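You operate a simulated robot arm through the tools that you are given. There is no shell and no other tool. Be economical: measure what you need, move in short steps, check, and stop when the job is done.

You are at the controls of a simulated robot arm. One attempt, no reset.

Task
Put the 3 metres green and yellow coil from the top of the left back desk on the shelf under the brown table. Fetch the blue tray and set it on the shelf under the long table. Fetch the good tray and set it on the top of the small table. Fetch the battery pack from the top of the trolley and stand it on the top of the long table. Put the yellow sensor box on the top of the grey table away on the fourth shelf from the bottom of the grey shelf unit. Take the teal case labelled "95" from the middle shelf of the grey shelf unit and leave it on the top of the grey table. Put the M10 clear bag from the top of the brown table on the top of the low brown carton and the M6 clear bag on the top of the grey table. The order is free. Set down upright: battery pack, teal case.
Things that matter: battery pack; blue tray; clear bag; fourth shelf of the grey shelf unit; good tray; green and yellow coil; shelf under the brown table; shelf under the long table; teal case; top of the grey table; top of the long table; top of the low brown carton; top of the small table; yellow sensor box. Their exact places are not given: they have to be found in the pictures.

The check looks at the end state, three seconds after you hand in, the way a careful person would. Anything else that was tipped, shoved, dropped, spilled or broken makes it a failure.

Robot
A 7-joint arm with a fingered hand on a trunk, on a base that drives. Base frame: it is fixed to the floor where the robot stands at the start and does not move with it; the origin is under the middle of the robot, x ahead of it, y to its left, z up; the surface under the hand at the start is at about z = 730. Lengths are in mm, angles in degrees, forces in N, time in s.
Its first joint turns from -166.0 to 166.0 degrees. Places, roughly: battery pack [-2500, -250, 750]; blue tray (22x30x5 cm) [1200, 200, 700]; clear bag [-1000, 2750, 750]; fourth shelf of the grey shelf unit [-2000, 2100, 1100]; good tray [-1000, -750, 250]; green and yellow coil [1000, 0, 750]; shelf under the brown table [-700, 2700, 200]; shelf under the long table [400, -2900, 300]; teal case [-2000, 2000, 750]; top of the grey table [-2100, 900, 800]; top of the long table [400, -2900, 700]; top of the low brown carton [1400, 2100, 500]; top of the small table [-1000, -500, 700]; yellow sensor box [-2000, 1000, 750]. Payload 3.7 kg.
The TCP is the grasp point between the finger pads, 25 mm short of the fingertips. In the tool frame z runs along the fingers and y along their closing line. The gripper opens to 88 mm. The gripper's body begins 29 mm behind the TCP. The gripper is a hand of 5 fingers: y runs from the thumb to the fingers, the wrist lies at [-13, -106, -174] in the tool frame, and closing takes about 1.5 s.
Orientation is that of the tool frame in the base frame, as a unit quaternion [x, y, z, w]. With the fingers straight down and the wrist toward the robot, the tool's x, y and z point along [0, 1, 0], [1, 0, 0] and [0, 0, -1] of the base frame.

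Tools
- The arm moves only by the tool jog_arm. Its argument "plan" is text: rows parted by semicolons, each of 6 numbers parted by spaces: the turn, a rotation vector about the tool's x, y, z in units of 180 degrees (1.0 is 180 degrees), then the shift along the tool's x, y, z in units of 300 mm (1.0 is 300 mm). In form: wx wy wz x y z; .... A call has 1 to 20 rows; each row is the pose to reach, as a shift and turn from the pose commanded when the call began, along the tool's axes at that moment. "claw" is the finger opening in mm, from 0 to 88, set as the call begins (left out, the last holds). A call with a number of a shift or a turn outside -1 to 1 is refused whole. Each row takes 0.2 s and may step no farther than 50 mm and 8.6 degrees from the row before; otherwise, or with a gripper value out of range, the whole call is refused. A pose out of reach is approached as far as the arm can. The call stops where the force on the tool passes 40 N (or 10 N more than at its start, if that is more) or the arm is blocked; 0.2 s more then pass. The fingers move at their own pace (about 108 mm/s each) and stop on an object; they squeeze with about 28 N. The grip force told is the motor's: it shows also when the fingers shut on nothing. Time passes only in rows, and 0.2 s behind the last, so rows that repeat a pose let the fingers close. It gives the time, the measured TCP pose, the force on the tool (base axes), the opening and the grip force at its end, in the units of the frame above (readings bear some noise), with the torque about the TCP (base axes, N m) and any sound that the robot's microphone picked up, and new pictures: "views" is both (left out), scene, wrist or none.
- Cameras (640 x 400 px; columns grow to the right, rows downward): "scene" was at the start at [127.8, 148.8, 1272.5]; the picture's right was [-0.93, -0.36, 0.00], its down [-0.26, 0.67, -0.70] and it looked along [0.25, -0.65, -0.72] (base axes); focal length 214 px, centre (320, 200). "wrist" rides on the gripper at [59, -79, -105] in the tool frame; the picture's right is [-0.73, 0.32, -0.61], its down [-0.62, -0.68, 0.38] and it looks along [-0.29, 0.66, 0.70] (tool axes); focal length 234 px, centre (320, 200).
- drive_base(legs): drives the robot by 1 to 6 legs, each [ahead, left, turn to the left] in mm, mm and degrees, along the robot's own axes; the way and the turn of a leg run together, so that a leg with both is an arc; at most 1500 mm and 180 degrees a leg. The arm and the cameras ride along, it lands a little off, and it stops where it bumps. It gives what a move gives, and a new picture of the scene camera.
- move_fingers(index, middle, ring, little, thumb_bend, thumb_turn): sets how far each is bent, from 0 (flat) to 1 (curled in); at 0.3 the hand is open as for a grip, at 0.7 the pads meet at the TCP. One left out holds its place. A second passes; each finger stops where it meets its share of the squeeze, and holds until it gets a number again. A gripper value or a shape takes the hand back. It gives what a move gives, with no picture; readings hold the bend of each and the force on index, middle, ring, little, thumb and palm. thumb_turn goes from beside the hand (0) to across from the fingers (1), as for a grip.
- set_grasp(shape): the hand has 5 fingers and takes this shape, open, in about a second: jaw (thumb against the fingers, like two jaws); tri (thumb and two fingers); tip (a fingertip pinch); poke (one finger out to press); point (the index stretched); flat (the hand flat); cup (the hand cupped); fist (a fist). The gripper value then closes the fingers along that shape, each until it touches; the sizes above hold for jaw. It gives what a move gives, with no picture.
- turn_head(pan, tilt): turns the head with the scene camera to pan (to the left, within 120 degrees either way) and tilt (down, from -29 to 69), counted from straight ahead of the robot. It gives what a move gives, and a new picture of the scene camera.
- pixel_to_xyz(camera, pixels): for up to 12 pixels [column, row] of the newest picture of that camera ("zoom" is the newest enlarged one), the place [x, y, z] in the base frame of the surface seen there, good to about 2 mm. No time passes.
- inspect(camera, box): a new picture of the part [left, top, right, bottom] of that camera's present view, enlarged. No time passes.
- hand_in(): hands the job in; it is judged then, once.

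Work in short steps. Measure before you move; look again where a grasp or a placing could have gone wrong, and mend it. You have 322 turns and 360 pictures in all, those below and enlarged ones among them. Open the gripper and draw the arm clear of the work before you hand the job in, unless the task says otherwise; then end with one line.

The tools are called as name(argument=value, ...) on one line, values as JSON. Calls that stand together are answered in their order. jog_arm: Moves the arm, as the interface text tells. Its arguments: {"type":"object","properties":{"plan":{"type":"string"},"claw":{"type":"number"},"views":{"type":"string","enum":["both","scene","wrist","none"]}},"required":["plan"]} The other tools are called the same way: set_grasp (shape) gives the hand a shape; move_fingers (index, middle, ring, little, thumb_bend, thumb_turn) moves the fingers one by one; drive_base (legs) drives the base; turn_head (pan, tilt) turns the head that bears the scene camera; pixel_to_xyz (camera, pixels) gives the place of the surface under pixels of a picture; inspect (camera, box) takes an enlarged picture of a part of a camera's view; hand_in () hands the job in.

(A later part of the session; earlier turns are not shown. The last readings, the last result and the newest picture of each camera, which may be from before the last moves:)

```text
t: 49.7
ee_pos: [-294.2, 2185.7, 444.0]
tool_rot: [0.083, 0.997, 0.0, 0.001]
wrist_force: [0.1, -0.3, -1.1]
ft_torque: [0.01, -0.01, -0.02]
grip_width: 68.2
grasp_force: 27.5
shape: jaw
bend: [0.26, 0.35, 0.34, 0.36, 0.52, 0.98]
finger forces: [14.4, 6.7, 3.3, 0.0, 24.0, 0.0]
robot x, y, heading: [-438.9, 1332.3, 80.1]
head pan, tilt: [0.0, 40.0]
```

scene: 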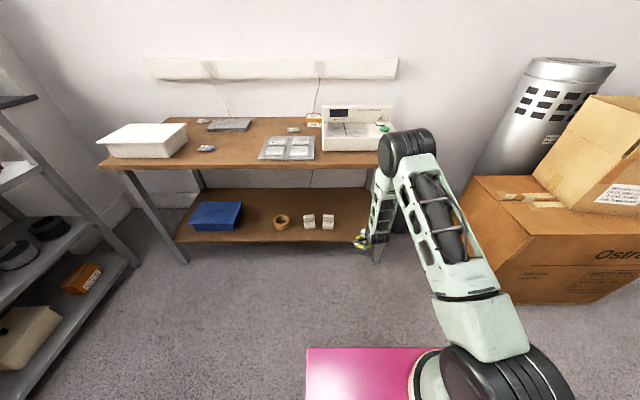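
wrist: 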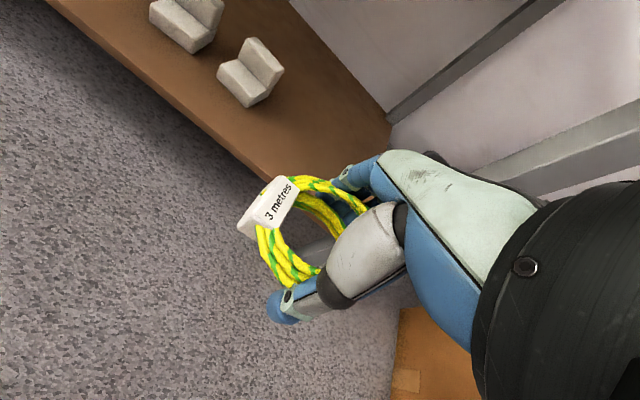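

Check where the elbow sits relative to the table edge.

pixel_to_xyz(camera="scene", pixels=[[405, 145], [425, 145], [390, 160], [382, 200], [440, 200], [360, 240], [385, 225], [470, 280]])

inspect(camera="scene", box=[320, 110, 480, 260])

```text
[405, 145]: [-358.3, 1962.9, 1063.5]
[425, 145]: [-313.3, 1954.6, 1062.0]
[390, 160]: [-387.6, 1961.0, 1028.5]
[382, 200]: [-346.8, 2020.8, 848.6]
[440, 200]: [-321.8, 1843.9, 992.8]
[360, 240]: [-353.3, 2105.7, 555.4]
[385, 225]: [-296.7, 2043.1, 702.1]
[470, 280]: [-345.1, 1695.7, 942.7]
```

```text
2.67 times, centred on (400, 185) of scene
```

zoom: 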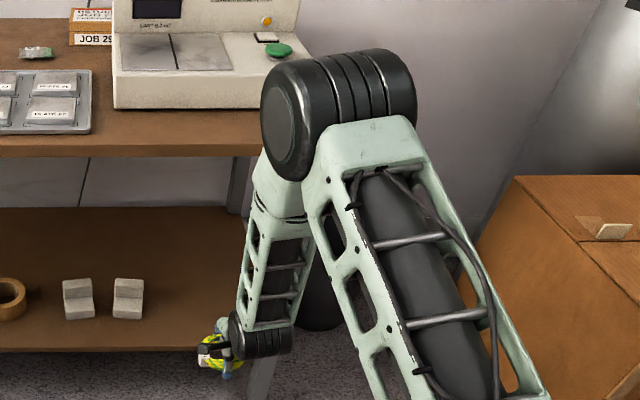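

Forearm plane is upright and will flatten as the arm extends. Drive 60 ahead (hand is below the top and above the shelf), then extend.

jog_arm(plan="0 0 0 0 -0.05 0.12; 0 0 0 0 -0.1 0.25; 0 0 0 0 -0.1 0.37; 0 0 0 0 -0.1 0.37", views="none")

drive_base(legs=[[60, 0, 0]])

```text
t: 50.7
ee_pos: [-297.5, 2154.3, 332.2]
tool_rot: [0.083, 0.997, 0.001, 0.0]
wrist_force: [0.2, -0.2, -0.8]
ft_torque: [0.01, -0.01, -0.01]
grip_width: 68.3
grasp_force: 27.4
shape: jaw
bend: [0.26, 0.35, 0.34, 0.36, 0.52, 0.98]
finger forces: [14.4, 6.8, 3.3, 0.0, 24.0, 0.1]
robot x, y, heading: [-435.7, 1330.6, 79.8]
head pan, tilt: [0.0, 40.0]
```

```text
t: 51.6
ee_pos: [-286.8, 2213.1, 333.8]
tool_rot: [0.083, 0.997, 0.0, 0.001]
wrist_force: [0.4, -0.3, -1.2]
ft_torque: [-0.01, -0.02, 0.0]
grip_width: 68.2
grasp_force: 27.6
shape: jaw
bend: [0.26, 0.35, 0.34, 0.36, 0.52, 0.98]
finger forces: [14.4, 6.6, 3.3, 0.1, 24.0, 0.0]
robot x, y, heading: [-433.3, 1390.9, 79.9]
head pan, tilt: [0.0, 40.0]
```

scene: 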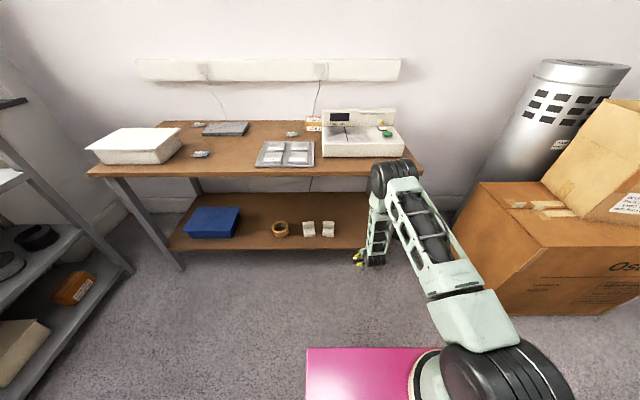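

Extend straight forward 230 mm onto the shelf.

jog_arm(plan="0 0 0 0 0.1 0; 0 0 0 0 0.2 0; 0 0 0 0 0.3 0; 0 0 0 0 0.4 0; 0 0 0 0 0.5 0; 0 0 0 0 0.6 0; 0 0 0 0 0.7 0; 0 0 0 0 0.77 0; 0 0 0 0 0.77 0")

```text
t: 53.6
ee_pos: [-249.1, 2440.1, 332.3]
tool_rot: [0.083, 0.997, 0.0, 0.0]
wrist_force: [0.8, 0.0, -0.7]
ft_torque: [-0.04, 0.01, -0.01]
grip_width: 68.2
grasp_force: 28.4
shape: jaw
bend: [0.26, 0.35, 0.34, 0.36, 0.52, 0.98]
finger forces: [14.5, 6.7, 3.2, 0.0, 24.0, 0.0]
robot x, y, heading: [-427.4, 1387.9, 79.5]
head pan, tilt: [0.0, 40.0]
```

scene: 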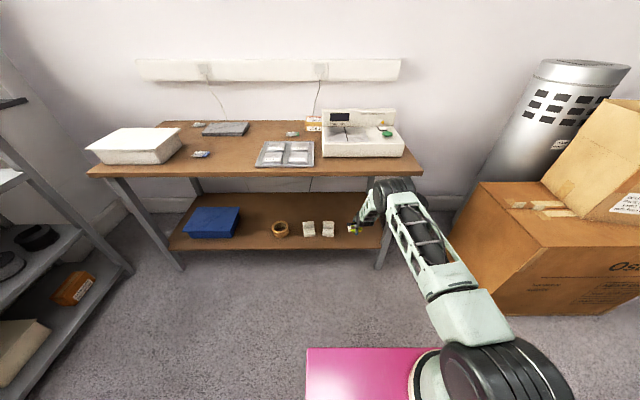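
wrist: 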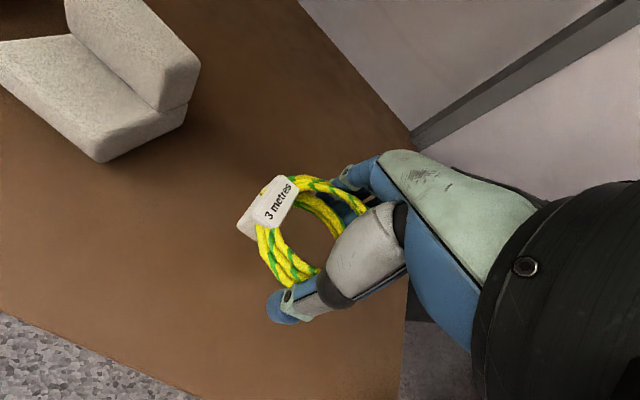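

Reached. Lower 52 mm to z≈280, then release.

jog_arm(plan="0 0 0 0 0 0.05; 0 0 0 0 0 0.1; 0 0 0 0 0 0.15; 0 0 0 0 0 0.178; 0 0 0 0 0 0.178", views="none")

jog_arm(plan="0 0 0 0 0 0; 0 0 0 0 0 0; 0 0 0 0 0 0; 0 0 0 0 0 0; 0 0 0 0 0 0; 0 0 0 0 0 0", claw=88, views="wrist")

```text
t: 54.8
ee_pos: [-250.0, 2442.2, 277.9]
tool_rot: [0.082, 0.997, 0.0, 0.001]
wrist_force: [-0.2, 0.5, -1.0]
ft_torque: [0.0, -0.01, -0.02]
grip_width: 67.9
grasp_force: 27.8
shape: jaw
bend: [0.26, 0.35, 0.34, 0.36, 0.52, 0.98]
finger forces: [14.4, 6.7, 3.3, 0.0, 24.1, 0.0]
robot x, y, heading: [-429.3, 1384.8, 79.8]
head pan, tilt: [0.0, 40.0]
```

```text
t: 56.2
ee_pos: [-250.2, 2441.5, 278.4]
tool_rot: [0.082, 0.997, 0.0, 0.0]
wrist_force: [0.0, 0.5, -0.1]
ft_torque: [-0.01, -0.01, 0.03]
grip_width: 87.7
grasp_force: 0.0
shape: jaw
bend: [0.3, 0.3, 0.3, 0.3, 0.3, 0.98]
finger forces: [0.0, 0.0, 0.0, 0.1, 0.0, 0.1]
robot x, y, heading: [-428.8, 1389.4, 80.1]
head pan, tilt: [0.0, 40.0]
```

wrist: 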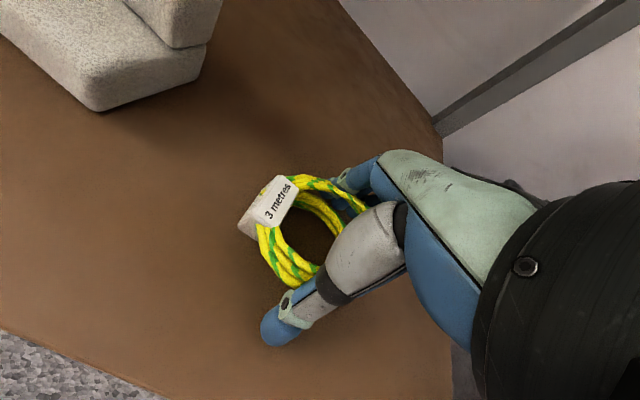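

Released. Lift 90 and back out, checking the coil stays.

jog_arm(plan="0 0 0 0 0.015 -0.03; 0 0 0 0 0.015 -0.12; 0 0 0 0 0.015 -0.25; 0 0 0 0 0 -0.35; 0 0 0 0 0 -0.35", views="wrist")

```text
t: 57.4
ee_pos: [-247.9, 2441.8, 385.1]
tool_rot: [0.083, 0.997, 0.0, 0.0]
wrist_force: [1.0, 0.5, 0.6]
ft_torque: [0.01, -0.01, 0.0]
grip_width: 87.6
grasp_force: 0.0
shape: jaw
bend: [0.3, 0.3, 0.3, 0.3, 0.3, 0.98]
finger forces: [0.1, 0.0, 0.1, 0.0, 0.1, 0.1]
robot x, y, heading: [-430.4, 1393.5, 80.0]
head pan, tilt: [0.0, 40.0]
```

wrist: 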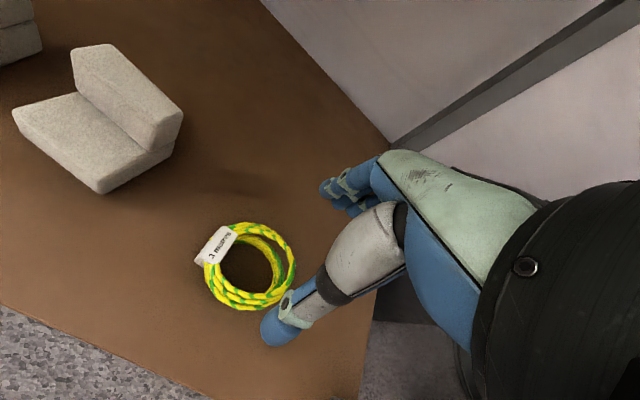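

Coil lies flat on the shelf. Retract 260 mm, then rise.

jog_arm(plan="0 0 0 0 -0.14 0; 0 0 0 0 -0.28 0; 0 0 0 0 -0.42 0; 0 0 0 0 -0.56 0; 0 0 0 0 -0.7 0; 0 0 0 0 -0.84 0; 0 0 0 0 -0.95 0; 0 0 0 0 -0.95 -0.14; 0 0 0 0 -0.95 -0.28; 0 0 0 0 -0.95 -0.42; 0 0 0 0 -0.95 -0.56; 0 0 0 0 -0.95 -0.7; 0 0 0 0 -0.95 -0.84; 0 0 0 0 -0.95 -1; 0 0 0 0 -0.95 -1", views="none")

jog_arm(plan="0 0 0 0 0 -0.15; 0 0 0 0 0 -0.3; 0 0 0 0 0 -0.45; 0 0 0 0 0 -0.6; 0 0 0 0 0 -0.75; 0 0 0 0 0 -0.9; 0 0 0 0 0 -1; 0 0 0 0 0 -1")

```text
t: 60.6
ee_pos: [-297.2, 2159.1, 683.9]
tool_rot: [0.082, 0.997, 0.0, 0.0]
wrist_force: [-0.6, 0.7, 0.1]
ft_torque: [-0.02, 0.01, -0.04]
grip_width: 87.4
grasp_force: 0.1
shape: jaw
bend: [0.3, 0.3, 0.3, 0.3, 0.3, 0.98]
finger forces: [0.1, 0.0, 0.0, 0.0, 0.0, 0.0]
robot x, y, heading: [-425.8, 1389.5, 79.8]
head pan, tilt: [0.0, 40.0]
```

```text
t: 62.4
ee_pos: [-295.6, 2160.8, 985.1]
tool_rot: [0.083, 0.997, 0.0, 0.0]
wrist_force: [-0.7, -0.8, -0.2]
ft_torque: [-0.01, -0.02, -0.01]
grip_width: 87.6
grasp_force: 0.0
shape: jaw
bend: [0.3, 0.3, 0.3, 0.3, 0.3, 0.98]
finger forces: [0.0, 0.0, 0.1, 0.1, 0.0, 0.0]
robot x, y, heading: [-426.9, 1389.5, 80.0]
head pan, tilt: [0.0, 40.0]
```

scene: 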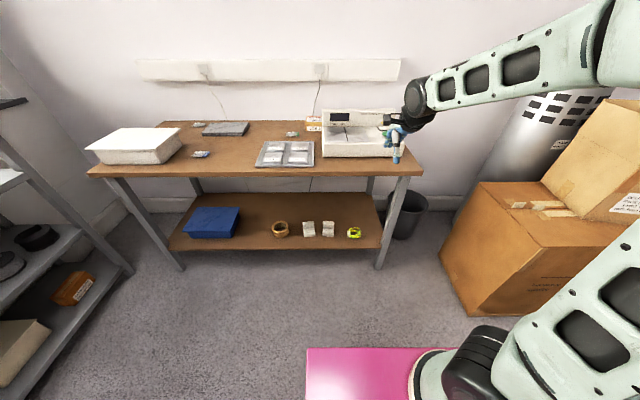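
wrist: 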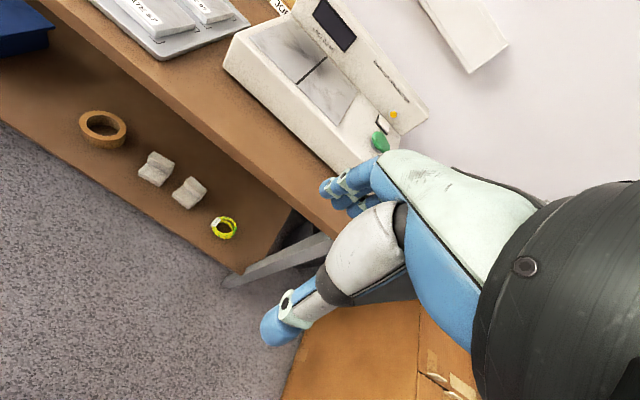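

Coil done. Now inspect the three clear bags on the brown table.

inspect(camera="scene", box=[185, 110, 325, 170])

pixel_to_xyz(camera="scene", pixels=[[200, 125], [200, 154], [291, 134], [260, 160], [160, 150], [240, 130], [205, 153], [195, 155]])

```text
4.57 times, centred on (255, 140) of scene
```

zoom: 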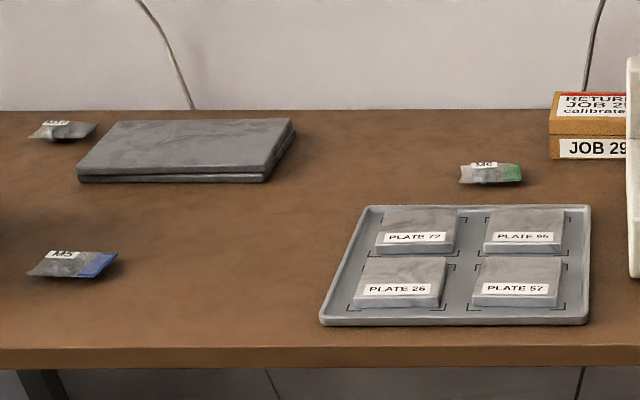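

```text
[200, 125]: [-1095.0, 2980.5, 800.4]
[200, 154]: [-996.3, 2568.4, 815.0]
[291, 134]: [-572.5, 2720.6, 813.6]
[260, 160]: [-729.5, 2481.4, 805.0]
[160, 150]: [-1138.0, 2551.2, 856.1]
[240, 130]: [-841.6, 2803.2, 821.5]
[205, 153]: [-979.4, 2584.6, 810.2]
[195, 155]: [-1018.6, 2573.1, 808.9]
```

M6 has the green patch at (-572,2720); the far-left one at (-1095,2980) likely M10. Raise the arm and drive over to see it closely.

jog_arm(plan="0 0 0 0 0 -0.15; 0 0 0 0 0 -0.3; 0 0 0 0 0 -0.4; 0 0 0 0 0 -0.4", views="none")

drive_base(legs=[[0, 572, 0], [300, 0, 0], [100, 0, 17]])

turn_head(pan=0, tilt=50)

```text
t: 63.4
ee_pos: [-296.0, 2160.0, 1104.5]
tool_rot: [0.083, 0.997, 0.0, -0.001]
wrist_force: [0.4, 1.0, 0.2]
ft_torque: [-0.02, 0.01, 0.0]
grip_width: 87.8
grasp_force: 0.1
shape: jaw
bend: [0.3, 0.3, 0.3, 0.3, 0.3, 0.98]
finger forces: [0.1, 0.0, 0.0, 0.0, 0.0, 0.0]
robot x, y, heading: [-432.0, 1385.6, 79.5]
head pan, tilt: [0.0, 40.0]
```

```text
t: 69.3
ee_pos: [-1037.9, 2658.7, 1103.9]
tool_rot: [-0.068, 0.998, 0.0, 0.0]
wrist_force: [-0.1, 0.2, 0.5]
ft_torque: [-0.02, -0.01, 0.01]
grip_width: 87.8
grasp_force: 0.0
shape: jaw
bend: [0.3, 0.3, 0.3, 0.3, 0.3, 0.98]
finger forces: [0.0, 0.0, 0.1, 0.0, 0.1, 0.0]
robot x, y, heading: [-940.7, 1886.5, 97.3]
head pan, tilt: [0.0, 40.0]
```

scene: 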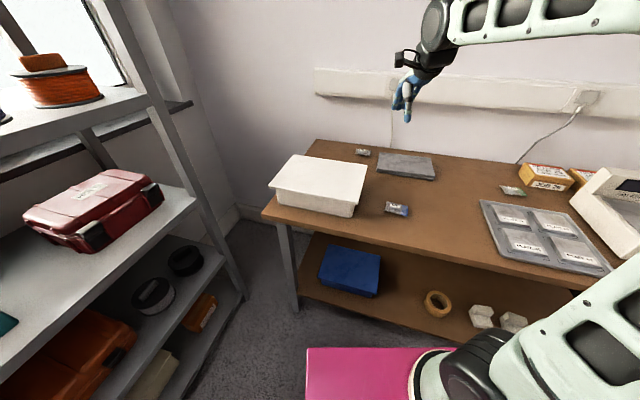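

```text
t: 70.0
ee_pos: [-1038.5, 2658.1, 1104.0]
tool_rot: [-0.068, 0.998, 0.0, 0.0]
wrist_force: [-0.3, -0.1, -0.1]
ft_torque: [-0.03, 0.0, 0.0]
grip_width: 87.6
grasp_force: 0.1
shape: jaw
bend: [0.3, 0.3, 0.3, 0.3, 0.3, 0.98]
finger forces: [0.2, 0.0, 0.0, 0.1, 0.0, 0.0]
robot x, y, heading: [-935.7, 1889.2, 97.4]
head pan, tilt: [0.0, 50.0]
```

scene: 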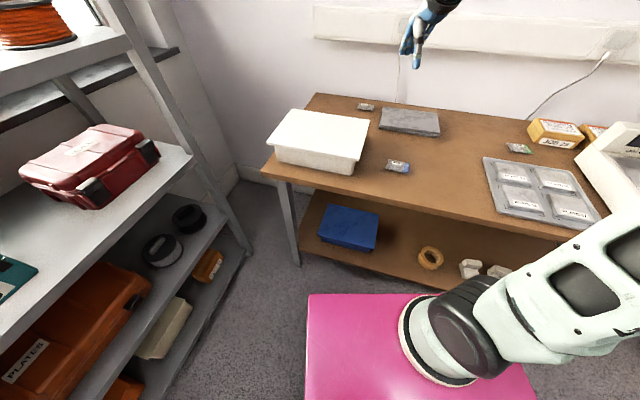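

Read labels on the bags from here.

inspect(camera="scene", box=[340, 90, 440, 180])

inspect(camera="scene", box=[350, 98, 380, 116])

pixel_to_xyz(camera="scene", pixels=[[366, 107], [361, 109], [372, 109], [398, 167], [390, 105], [372, 115], [518, 148], [512, 148], [524, 150], [290, 150], [500, 158]])

```text
4.44 times, centred on (390, 135) of scene
```

zoom: 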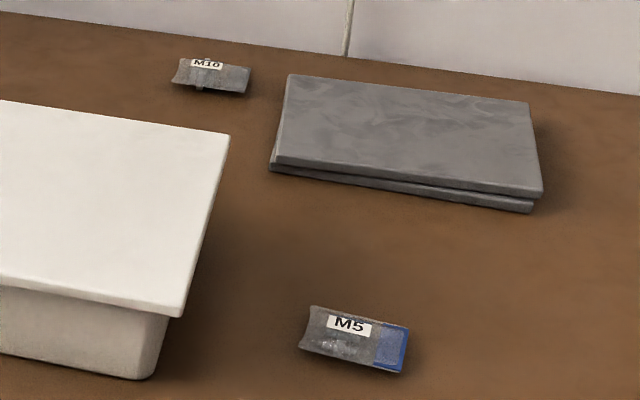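

```text
16.00 times, centred on (365, 107) of scene
```

zoom: 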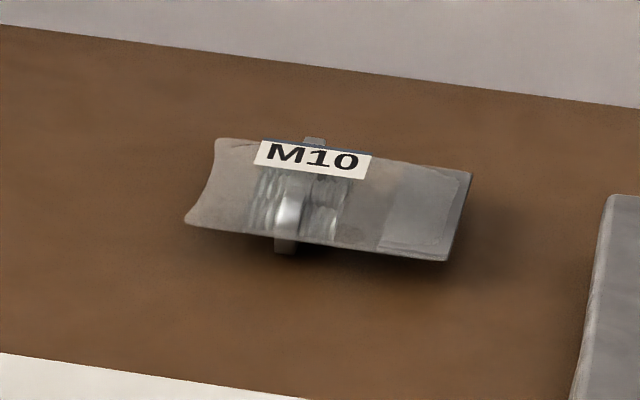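

```text
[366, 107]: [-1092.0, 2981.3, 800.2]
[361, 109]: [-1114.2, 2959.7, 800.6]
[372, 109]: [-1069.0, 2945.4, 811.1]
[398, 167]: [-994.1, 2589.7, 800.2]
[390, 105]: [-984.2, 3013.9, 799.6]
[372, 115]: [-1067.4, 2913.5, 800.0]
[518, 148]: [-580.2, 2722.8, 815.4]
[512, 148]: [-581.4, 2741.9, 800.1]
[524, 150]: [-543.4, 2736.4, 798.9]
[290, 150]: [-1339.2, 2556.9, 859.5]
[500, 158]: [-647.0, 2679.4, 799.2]
```

M10 confirmed at about (-1085,2950). Move over it and lower partway.

jog_arm(plan="0 0 0 0 0.14 0; 0 0 0 0 0.28 0; 0 0 0 0 0.42 0; 0 0 0 0.01 0.56 0; 0 0 0 0.01 0.7 0; 0 0 0 0.02 0.84 0.1; 0 0 0 0.02 0.96 0.22; 0 0 0 0.02 0.96 0.36; 0 0 0 0.02 0.96 0.5; 0 0 0 0.02 0.96 0.5")

```text
refused: row 6 steps farther than a row can; nothing moved
```

jog_arm(plan="0 0 0 0 0.14 0; 0 0 0 0 0.28 0; 0 0 0 0 0.42 0; 0 0 0 0.01 0.56 0; 0 0 0 0.01 0.7 0; 0 0 0 0.02 0.83 0.05; 0 0 0 0.02 0.94 0.15; 0 0 0 0.02 0.96 0.3; 0 0 0 0.02 0.96 0.45; 0 0 0 0.02 0.96 0.5; 0 0 0 0.02 0.96 0.5")

```text
t: 72.4
ee_pos: [-1083.4, 2944.1, 954.6]
tool_rot: [-0.068, 0.998, 0.001, 0.0]
wrist_force: [0.2, 0.3, -0.6]
ft_torque: [-0.04, 0.01, -0.03]
grip_width: 87.7
grasp_force: 0.2
shape: jaw
bend: [0.3, 0.3, 0.3, 0.3, 0.3, 0.98]
finger forces: [0.0, 0.1, 0.0, 0.0, 0.0, 0.1]
robot x, y, heading: [-935.9, 1883.6, 97.2]
head pan, tilt: [0.0, 50.0]
```

scene: 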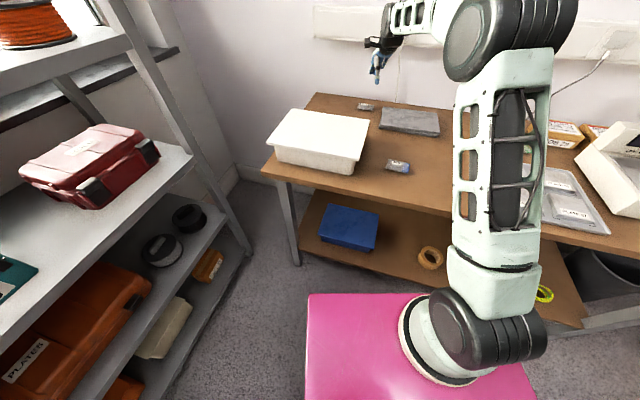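
wrist: 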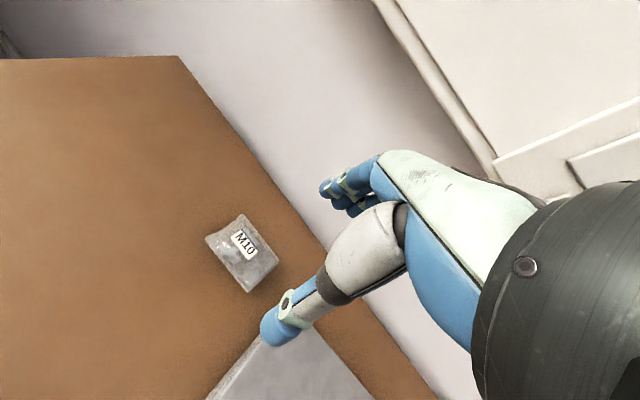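

pixel_to_xyz(camera="wrist", pixels=[[208, 240], [242, 217], [277, 258], [248, 290], [242, 250], [240, 160], [400, 60], [470, 160], [300, 180]])

inspect(camera="wrist", box=[190, 200, 350, 330])

```text
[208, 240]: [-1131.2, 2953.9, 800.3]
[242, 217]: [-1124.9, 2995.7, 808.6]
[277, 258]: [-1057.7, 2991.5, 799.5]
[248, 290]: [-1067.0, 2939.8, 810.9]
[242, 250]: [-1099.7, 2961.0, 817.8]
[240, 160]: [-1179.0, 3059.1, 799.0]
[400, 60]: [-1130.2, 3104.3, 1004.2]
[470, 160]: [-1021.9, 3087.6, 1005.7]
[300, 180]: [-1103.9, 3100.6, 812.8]
```

```text
3.08 times, centred on (270, 265) of wrist
```

zoom: 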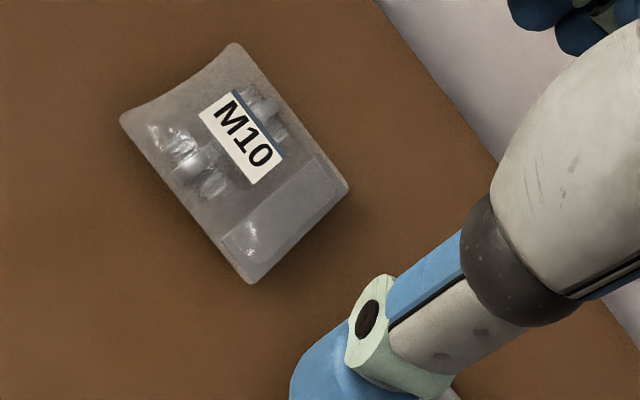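

Bag centre ≈ (-1097,2968), short axis along the closing line. Align and descend to z≈828.

jog_arm(plan="0 0 0 0.034 0.085 0.05; 0 0 0 0.034 0.085 0.15; 0 0 0 0.034 0.085 0.25; 0 0 0 0.034 0.085 0.35; 0 0 0 0.034 0.085 0.42; 0 0 0 0.034 0.085 0.42", views="wrist")

```text
t: 73.8
ee_pos: [-1095.5, 2968.0, 828.2]
tool_rot: [-0.068, 0.998, 0.0, 0.0]
wrist_force: [-0.8, 0.3, 0.7]
ft_torque: [-0.01, 0.01, 0.0]
grip_width: 87.5
grasp_force: 0.1
shape: jaw
bend: [0.3, 0.3, 0.3, 0.3, 0.3, 0.98]
finger forces: [0.0, 0.0, 0.0, 0.0, 0.0, 0.0]
robot x, y, heading: [-937.2, 1885.2, 97.0]
head pan, tilt: [0.0, 50.0]
```

wrist: 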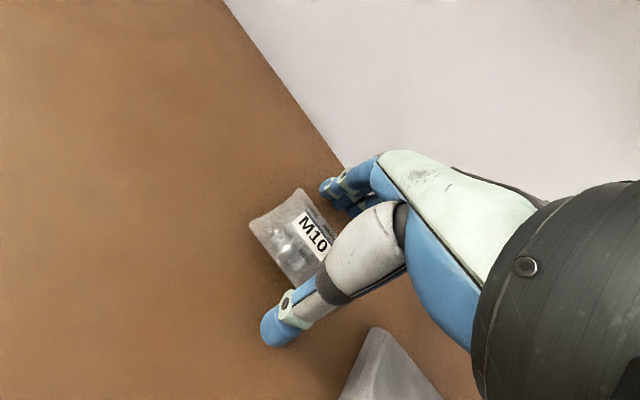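

Straddling. Close.

jog_arm(plan="0 0 0 0 0 0; 0 0 0 0 0 0; 0 0 0 0 0 0; 0 0 0 0 0 0; 0 0 0 0 0 0; 0 0 0 0 0 0; 0 0 0 0 0 0; 0 0 0 0 0 0; 0 0 0 0 0 0", claw=5, views="wrist")

```text
t: 75.8
ee_pos: [-1097.3, 2967.7, 828.5]
tool_rot: [-0.068, 0.998, 0.0, 0.0]
wrist_force: [0.5, -0.5, 0.0]
ft_torque: [-0.02, -0.02, 0.0]
grip_width: 43.3
grasp_force: 28.1
shape: jaw
bend: [0.74, 0.47, 0.48, 0.46, 0.69, 1.0]
finger forces: [13.1, 8.0, 3.1, 0.0, 24.3, 0.0]
robot x, y, heading: [-933.5, 1882.4, 97.2]
head pan, tilt: [0.0, 50.0]
```

wrist: 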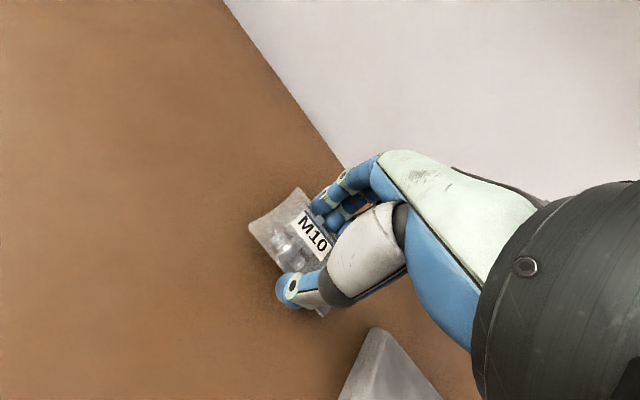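

Gripped at 43 mm. Lift and check.

jog_arm(plan="0 0 0 0 0 -0.05; 0 0 0 0 0 -0.15; 0 0 0 0 0 -0.3; 0 0 0 0 0 -0.45; 0 0 0 0 0 -0.45", views="wrist")

```text
t: 77.0
ee_pos: [-1095.6, 2967.9, 963.7]
tool_rot: [-0.069, 0.998, 0.0, 0.0]
wrist_force: [0.2, 0.3, 0.2]
ft_torque: [0.03, 0.02, -0.04]
grip_width: 43.3
grasp_force: 27.8
shape: jaw
bend: [0.74, 0.47, 0.48, 0.46, 0.69, 1.0]
finger forces: [13.2, 8.1, 3.2, 0.1, 24.4, 0.0]
robot x, y, heading: [-935.8, 1887.1, 97.2]
head pan, tilt: [0.0, 50.0]
```

wrist: 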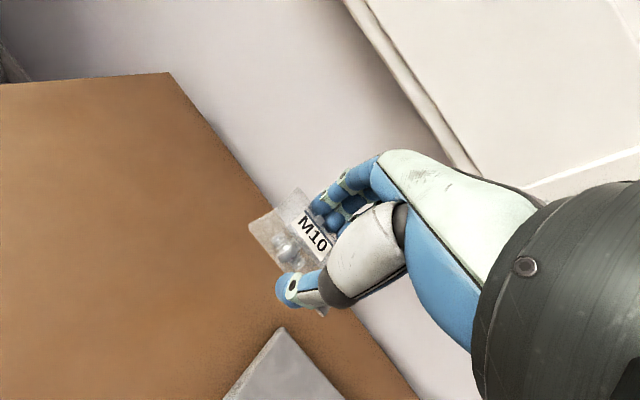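

Held. Retract, raise, back off, and look toward the cartons.

jog_arm(plan="0 0 0 0 -0.07 -0.12; 0 0 0 0 -0.15 -0.25; 0 0 0 0 -0.25 -0.38; 0 0 0 0 -0.4 -0.45; 0 0 0 0 -0.55 -0.45; 0 0 0 0 -0.7 -0.45; 0 0 0 0 -0.85 -0.45; 0 0 0 0 -1 -0.45; 0 0 0 0 -1 -0.45", views="none")

drive_base(legs=[[-800, 0, 0], [0, 0, -75]])

turn_head(pan=10, tilt=30)

```text
t: 79.0
ee_pos: [-1054.1, 2668.7, 1098.7]
tool_rot: [-0.068, 0.998, 0.0, 0.0]
wrist_force: [-0.1, 0.6, 0.0]
ft_torque: [-0.01, 0.01, -0.01]
grip_width: 43.3
grasp_force: 28.3
shape: jaw
bend: [0.74, 0.47, 0.48, 0.46, 0.69, 1.0]
finger forces: [13.2, 8.1, 3.3, 0.0, 24.5, 0.0]
robot x, y, heading: [-941.8, 1883.0, 96.8]
head pan, tilt: [0.0, 50.0]
```

```text
t: 86.6
ee_pos: [-105.5, 1399.1, 1097.7]
tool_rot: [0.559, 0.829, 0.0, 0.001]
wrist_force: [0.1, 0.0, -0.4]
ft_torque: [-0.02, -0.01, 0.0]
grip_width: 42.6
grasp_force: 28.2
shape: jaw
bend: [0.74, 0.47, 0.48, 0.46, 0.7, 1.0]
finger forces: [12.9, 8.0, 3.2, 0.0, 24.1, 0.1]
robot x, y, heading: [-836.7, 1090.0, 21.4]
head pan, tilt: [0.0, 50.0]
```

scene: 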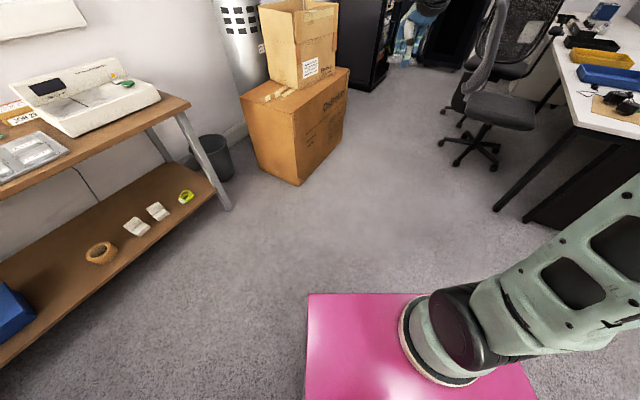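

```text
t: 87.4
ee_pos: [-105.0, 1397.9, 1098.0]
tool_rot: [0.559, 0.829, 0.0, 0.0]
wrist_force: [0.2, 0.3, -1.7]
ft_torque: [0.03, 0.02, 0.01]
grip_width: 42.6
grasp_force: 27.9
shape: jaw
bend: [0.74, 0.47, 0.48, 0.46, 0.7, 1.0]
finger forces: [13.0, 8.0, 3.2, 0.0, 24.1, 0.1]
robot x, y, heading: [-838.2, 1090.3, 21.6]
head pan, tilt: [10.0, 30.0]
```

scene: 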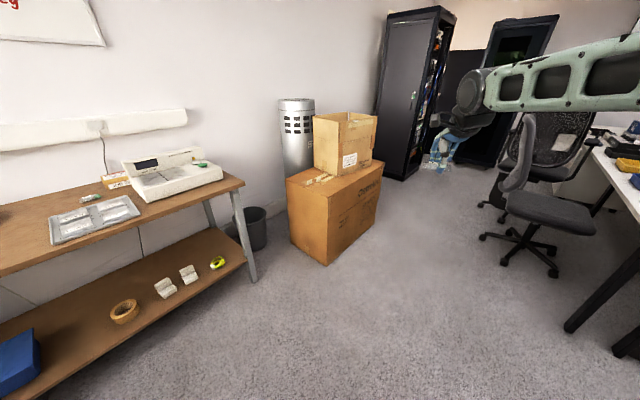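

pixel_to_xyz(camera="scene", pixels=[[325, 264], [378, 210], [378, 165], [402, 180], [480, 237], [515, 268], [556, 275], [478, 204], [535, 130], [570, 328], [340, 115], [320, 190]])

```text
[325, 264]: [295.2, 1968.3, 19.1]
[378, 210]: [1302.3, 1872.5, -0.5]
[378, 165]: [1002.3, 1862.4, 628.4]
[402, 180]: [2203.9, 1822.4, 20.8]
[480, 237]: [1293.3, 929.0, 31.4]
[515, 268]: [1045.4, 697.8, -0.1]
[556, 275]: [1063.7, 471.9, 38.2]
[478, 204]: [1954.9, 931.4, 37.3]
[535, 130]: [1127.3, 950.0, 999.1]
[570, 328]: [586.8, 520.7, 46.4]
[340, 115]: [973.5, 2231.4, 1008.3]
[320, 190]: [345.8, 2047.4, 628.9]
```

Drive into the corridor between cartons and chairs, heading along +x, and look left at the low carton.

drive_base(legs=[[0, 0, -21.6], [1400, 300, 0]])

turn_head(pan=40, tilt=35)

```text
t: 95.7
ee_pos: [1353.8, 1428.1, 1099.5]
tool_rot: [0.697, 0.717, 0.0, 0.0]
wrist_force: [-0.1, -1.0, -0.5]
ft_torque: [0.0, 0.01, 0.0]
grip_width: 42.4
grasp_force: 27.8
shape: jaw
bend: [0.74, 0.47, 0.48, 0.46, 0.7, 1.0]
finger forces: [12.9, 7.9, 3.2, 0.0, 24.1, 0.1]
robot x, y, heading: [558.6, 1399.0, 0.8]
head pan, tilt: [10.0, 30.0]
```

scene: 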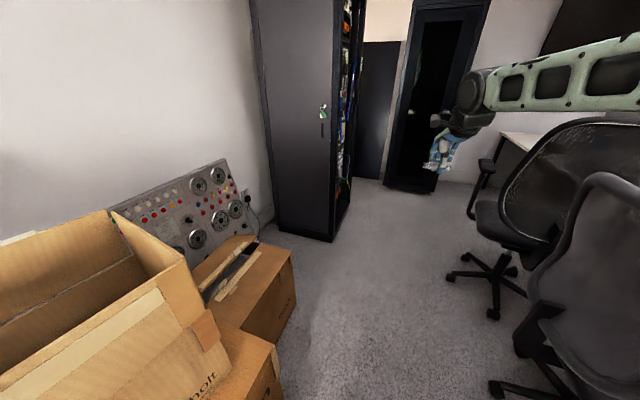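

```text
t: 96.6
ee_pos: [1352.8, 1429.0, 1098.3]
tool_rot: [0.698, 0.716, -0.001, 0.0]
wrist_force: [0.6, -0.2, -0.4]
ft_torque: [0.03, 0.0, 0.01]
grip_width: 42.5
grasp_force: 27.8
shape: jaw
bend: [0.74, 0.47, 0.48, 0.46, 0.7, 1.0]
finger forces: [12.9, 7.9, 3.2, 0.0, 24.1, 0.0]
robot x, y, heading: [561.1, 1396.8, 0.8]
head pan, tilt: [40.0, 35.0]
```

scene: 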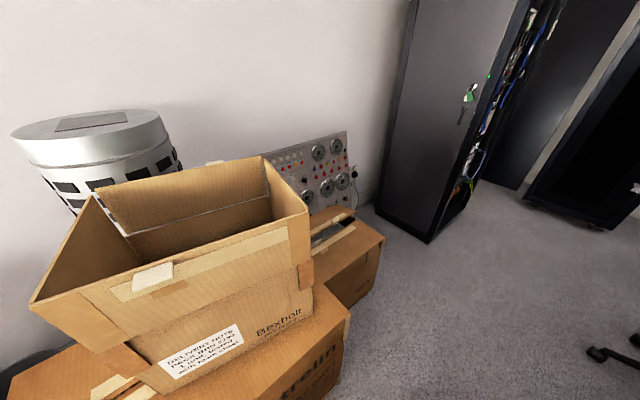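

drive_base(legs=[[450, 0, 0]])

turn_head(pan=55, tilt=50)

```text
t: 99.4
ee_pos: [1809.4, 1427.4, 1098.5]
tool_rot: [0.7, 0.714, -0.001, 0.0]
wrist_force: [0.0, 0.4, -0.4]
ft_torque: [0.03, -0.01, -0.04]
grip_width: 42.6
grasp_force: 28.0
shape: jaw
bend: [0.74, 0.47, 0.48, 0.46, 0.7, 1.0]
finger forces: [13.0, 8.0, 3.2, 0.0, 24.2, 0.0]
robot x, y, heading: [1016.7, 1403.6, 0.6]
head pan, tilt: [40.0, 35.0]
```

scene: 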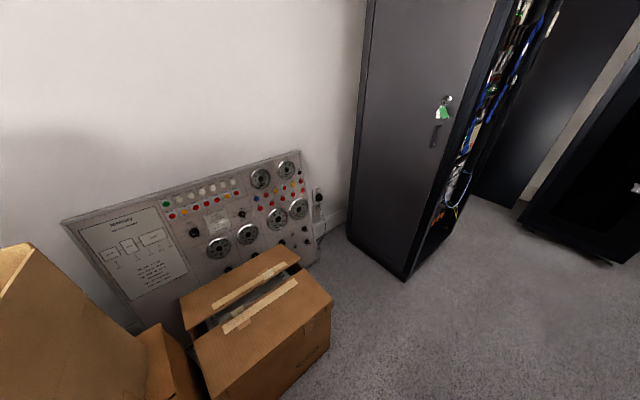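

```text
t: 100.2
ee_pos: [1810.3, 1428.5, 1098.3]
tool_rot: [0.7, 0.714, 0.001, 0.0]
wrist_force: [-0.4, 0.3, 0.0]
ft_torque: [0.0, 0.01, -0.03]
grip_width: 42.7
grasp_force: 27.9
shape: jaw
bend: [0.74, 0.47, 0.48, 0.46, 0.7, 1.0]
finger forces: [13.0, 7.9, 3.2, 0.0, 24.1, 0.0]
robot x, y, heading: [1016.5, 1403.3, 0.5]
head pan, tilt: [55.0, 50.0]
```

scene: 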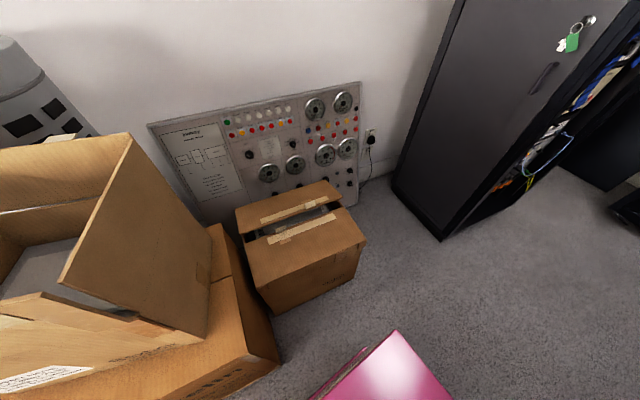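

inspect(camera="scene", box=[220, 170, 380, 310])

pixel_to_xyz(camera="scene", pixels=[[251, 275], [362, 240], [300, 255], [280, 240], [330, 240], [270, 262], [300, 215], [240, 212], [325, 185], [345, 232], [290, 200], [215, 260]])

```text
2.86 times, centred on (300, 240) of scene
```

zoom: 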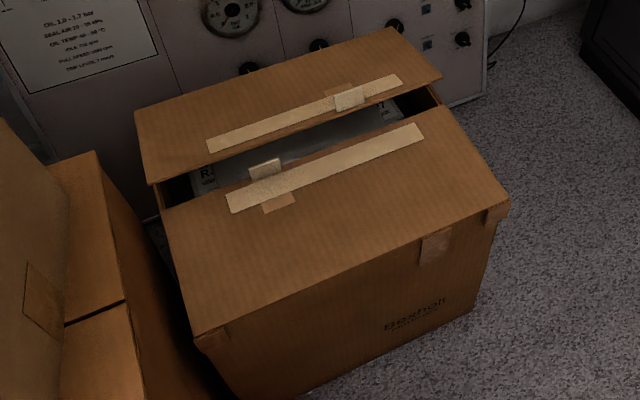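

```text
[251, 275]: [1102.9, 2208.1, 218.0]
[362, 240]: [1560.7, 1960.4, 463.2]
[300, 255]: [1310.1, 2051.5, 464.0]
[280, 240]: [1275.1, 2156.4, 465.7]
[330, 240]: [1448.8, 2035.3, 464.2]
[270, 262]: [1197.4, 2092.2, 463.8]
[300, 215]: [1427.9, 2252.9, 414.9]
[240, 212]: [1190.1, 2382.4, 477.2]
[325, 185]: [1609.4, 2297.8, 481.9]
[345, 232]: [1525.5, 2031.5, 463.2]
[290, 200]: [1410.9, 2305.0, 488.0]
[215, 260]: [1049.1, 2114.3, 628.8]
```

Target on the flat front flap near (1380,2050,464). Back up 110 for reach, then swing the arm left.

drive_base(legs=[[-110, 0, 0]])

jog_arm(plan="0 0 -0.03 0.13 -0.04 0; 0 0 -0.06 0.26 -0.08 0; 0 0 -0.09 0.39 -0.12 0; 0 0 -0.12 0.52 -0.16 0; 0 0 -0.15 0.65 -0.21 0; 0 0 -0.18 0.78 -0.26 0; 0 0 -0.2 0.88 -0.3 0; 0 0 -0.2 0.97 -0.33 0; 0 0 -0.2 0.97 -0.33 0", views="none")

```text
t: 101.3
ee_pos: [1698.7, 1428.0, 1098.8]
tool_rot: [0.7, 0.714, 0.0, 0.001]
wrist_force: [-0.6, 0.7, -0.6]
ft_torque: [-0.02, 0.02, -0.03]
grip_width: 42.5
grasp_force: 28.1
shape: jaw
bend: [0.74, 0.47, 0.48, 0.46, 0.7, 1.0]
finger forces: [13.0, 8.0, 3.2, 0.1, 24.2, 0.0]
robot x, y, heading: [905.6, 1405.2, 0.2]
head pan, tilt: [55.0, 50.0]
```

scene: 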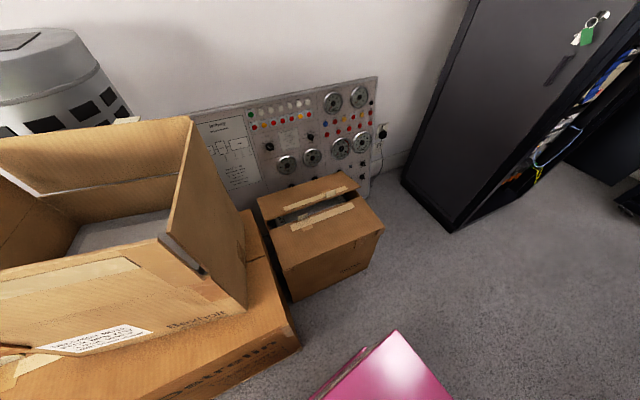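

```text
t: 103.3
ee_pos: [1593.2, 1717.3, 1098.4]
tool_rot: [0.445, 0.896, -0.001, 0.0]
wrist_force: [-0.3, 0.2, -1.4]
ft_torque: [0.01, 0.02, 0.03]
grip_width: 42.4
grasp_force: 28.4
shape: jaw
bend: [0.74, 0.47, 0.48, 0.46, 0.7, 1.0]
finger forces: [13.0, 7.9, 3.1, 0.0, 24.1, 0.1]
robot x, y, heading: [903.6, 1402.1, 0.4]
head pan, tilt: [55.0, 50.0]
```

jog_arm(plan="0 0 -0.03 0.14 0.02 0; 0 0 -0.06 0.28 0.03 0; 0 0 -0.09 0.42 0.04 0; 0 0 -0.12 0.56 0.05 0; 0 0 -0.15 0.7 0.06 0; 0 0 -0.165 0.84 0.07 0; 0 0 -0.165 0.98 0.08 0; 0 0 -0.165 0.98 0.08 0.15; 0 0 -0.165 0.98 0.08 0.3; 0 0 -0.165 0.98 0.08 0.45; 0 0 -0.165 0.98 0.08 0.6;0 0 -0.165 0.98 0.08 0.75; 0 0 -0.165 0.98 0.08 0.75")

```text
t: 106.2
ee_pos: [1436.2, 1965.4, 873.7]
tool_rot: [0.201, 0.98, 0.0, 0.0]
wrist_force: [0.2, -0.3, -0.4]
ft_torque: [-0.01, 0.0, 0.01]
grip_width: 42.3
grasp_force: 27.6
shape: jaw
bend: [0.74, 0.47, 0.48, 0.46, 0.7, 1.0]
finger forces: [13.0, 8.0, 3.2, 0.1, 24.1, 0.1]
robot x, y, heading: [902.8, 1408.0, 0.4]
head pan, tilt: [55.0, 50.0]
```

scene: 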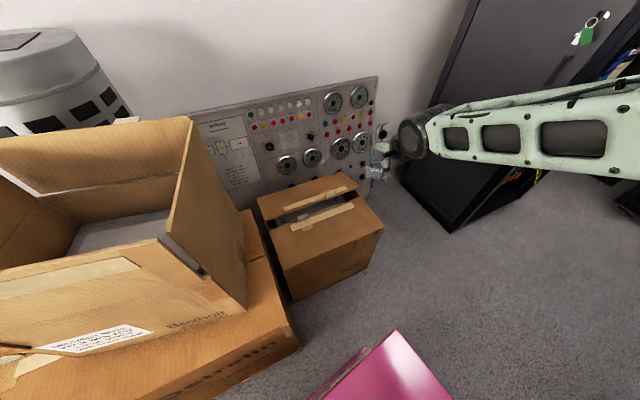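
wrist: 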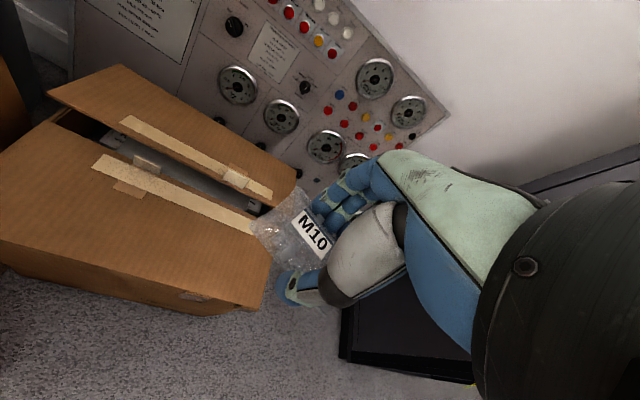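

Shift to (1360,2060) and lower to about 590.

jog_arm(plan="0 0 0 0.12 0.06 0.05; 0 0 0 0.24 0.13 0.1; 0 0 0 0.357 0.19 0.15; 0 0 0 0.357 0.19 0.3; 0 0 0 0.357 0.19 0.45; 0 0 0 0.357 0.19 0.6; 0 0 0 0.357 0.19 0.75; 0 0 0 0.357 0.19 0.9; 0 0 0 0.357 0.19 0.95; 0 0 0 0.357 0.19 0.95")

```text
t: 108.3
ee_pos: [1360.3, 2060.0, 588.4]
tool_rot: [0.201, 0.98, 0.001, 0.0]
wrist_force: [0.4, 0.0, -0.8]
ft_torque: [0.03, 0.02, 0.0]
grip_width: 42.2
grasp_force: 28.2
shape: jaw
bend: [0.74, 0.47, 0.48, 0.46, 0.71, 1.0]
finger forces: [13.0, 7.9, 3.3, 0.1, 24.1, 0.0]
robot x, y, heading: [905.2, 1404.2, 0.4]
head pan, tilt: [55.0, 50.0]
```

scene: 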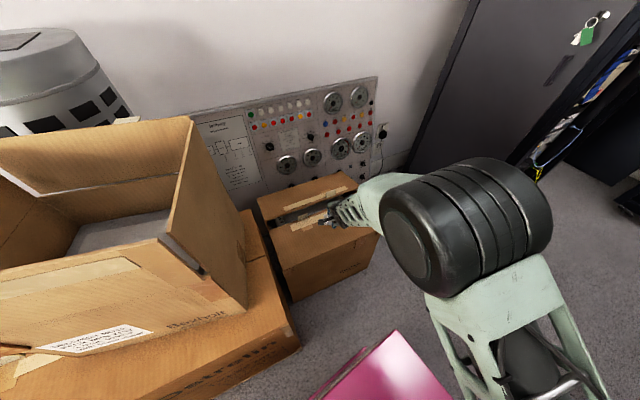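
wrist: 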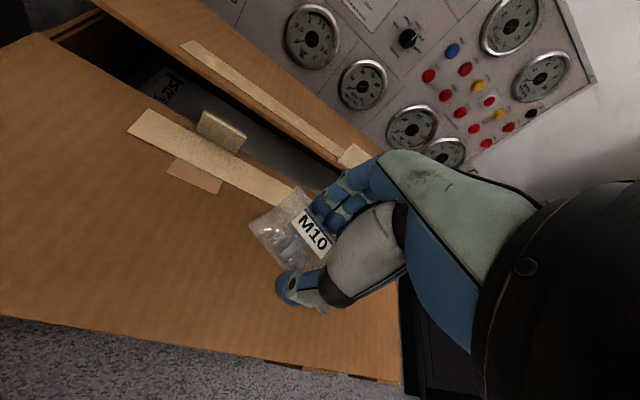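

pixel_to_xyz(camera="wrist", pixels=[[200, 340], [100, 328], [300, 355], [250, 150], [150, 105], [280, 180], [220, 260], [150, 230]])

```text
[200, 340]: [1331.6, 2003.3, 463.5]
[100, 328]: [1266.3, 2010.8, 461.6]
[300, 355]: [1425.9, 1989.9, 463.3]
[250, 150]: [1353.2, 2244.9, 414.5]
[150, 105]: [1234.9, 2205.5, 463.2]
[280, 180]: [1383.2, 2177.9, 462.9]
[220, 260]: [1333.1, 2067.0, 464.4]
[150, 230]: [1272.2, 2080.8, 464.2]
```

Centre over the flap at (1335,2085) and lower to z≈494, then open.

jog_arm(plan="0 0 0 0.11 0.043 0.05; 0 0 0 0.11 0.043 0.15; 0 0 0 0.11 0.043 0.25; 0 0 0 0.11 0.043 0.29; 0 0 0 0.11 0.043 0.314; 0 0 0 0.11 0.043 0.314", views="none")

jog_arm(plan="0 0 0 0 0 0; 0 0 0 0 0 0; 0 0 0 0 0 0; 0 0 0 0 0 0; 0 0 0 0 0 0; 0 0 0 0 0 0; 0 0 0 0 0 0", claw=88, views="wrist")

jog_arm(plan="0 0 0 0 0 -0.05; 0 0 0 0 0 -0.15; 0 0 0 0 0 -0.3; 0 0 0 0 0 -0.45; 0 0 0 0 0 -0.6; 0 0 0 0 0 -0.75; 0 0 0 0 0 -0.9; 0 0 0 0 0 -1; 0 0 0 0 0 -1", views="wrist")

```text
t: 109.8
ee_pos: [1333.0, 2085.7, 493.7]
tool_rot: [0.201, 0.98, 0.0, 0.0]
wrist_force: [-0.2, -0.5, -0.3]
ft_torque: [-0.02, -0.03, 0.01]
grip_width: 42.3
grasp_force: 28.0
shape: jaw
bend: [0.74, 0.47, 0.48, 0.46, 0.71, 0.99]
finger forces: [12.9, 7.9, 3.3, 0.0, 24.1, 0.0]
robot x, y, heading: [900.9, 1401.7, 0.2]
head pan, tilt: [55.0, 50.0]
```

```text
t: 111.3
ee_pos: [1333.1, 2085.0, 494.6]
tool_rot: [0.202, 0.979, -0.001, 0.0]
wrist_force: [-0.2, -0.5, 0.3]
ft_torque: [-0.02, -0.03, 0.02]
grip_width: 87.7
grasp_force: 0.1
shape: jaw
bend: [0.3, 0.3, 0.3, 0.3, 0.3, 0.98]
finger forces: [0.0, 0.0, 0.1, 0.0, 0.0, 0.0]
robot x, y, heading: [902.6, 1401.0, 0.1]
head pan, tilt: [55.0, 50.0]
```

wrist: 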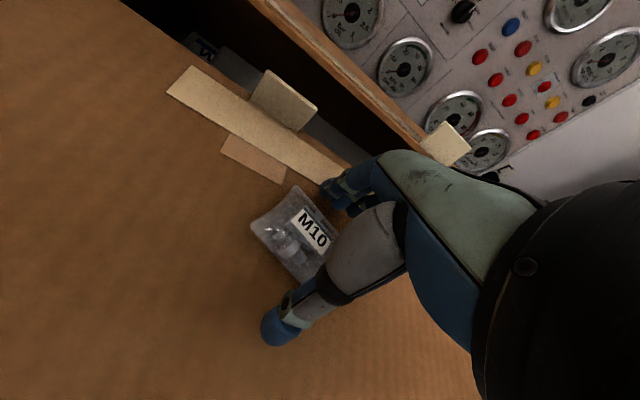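

```text
t: 113.3
ee_pos: [1332.5, 2084.6, 795.2]
tool_rot: [0.202, 0.979, 0.001, 0.001]
wrist_force: [-0.3, 0.2, -0.6]
ft_torque: [0.03, 0.02, 0.02]
grip_width: 87.8
grasp_force: 0.1
shape: jaw
bend: [0.3, 0.3, 0.3, 0.3, 0.3, 0.98]
finger forces: [0.0, 0.0, 0.1, 0.0, 0.0, 0.0]
robot x, y, heading: [902.1, 1398.9, -0.0]
head pan, tilt: [55.0, 50.0]
```

wrist: 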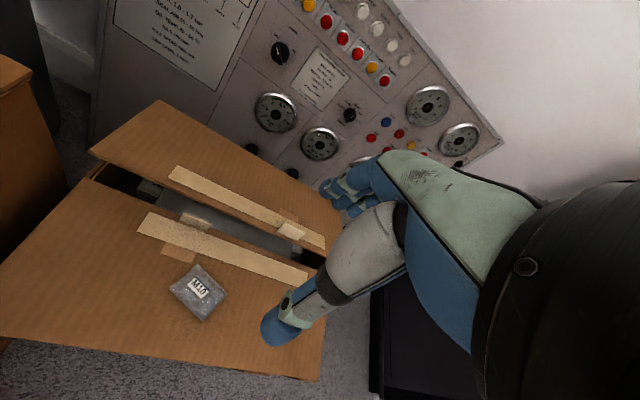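

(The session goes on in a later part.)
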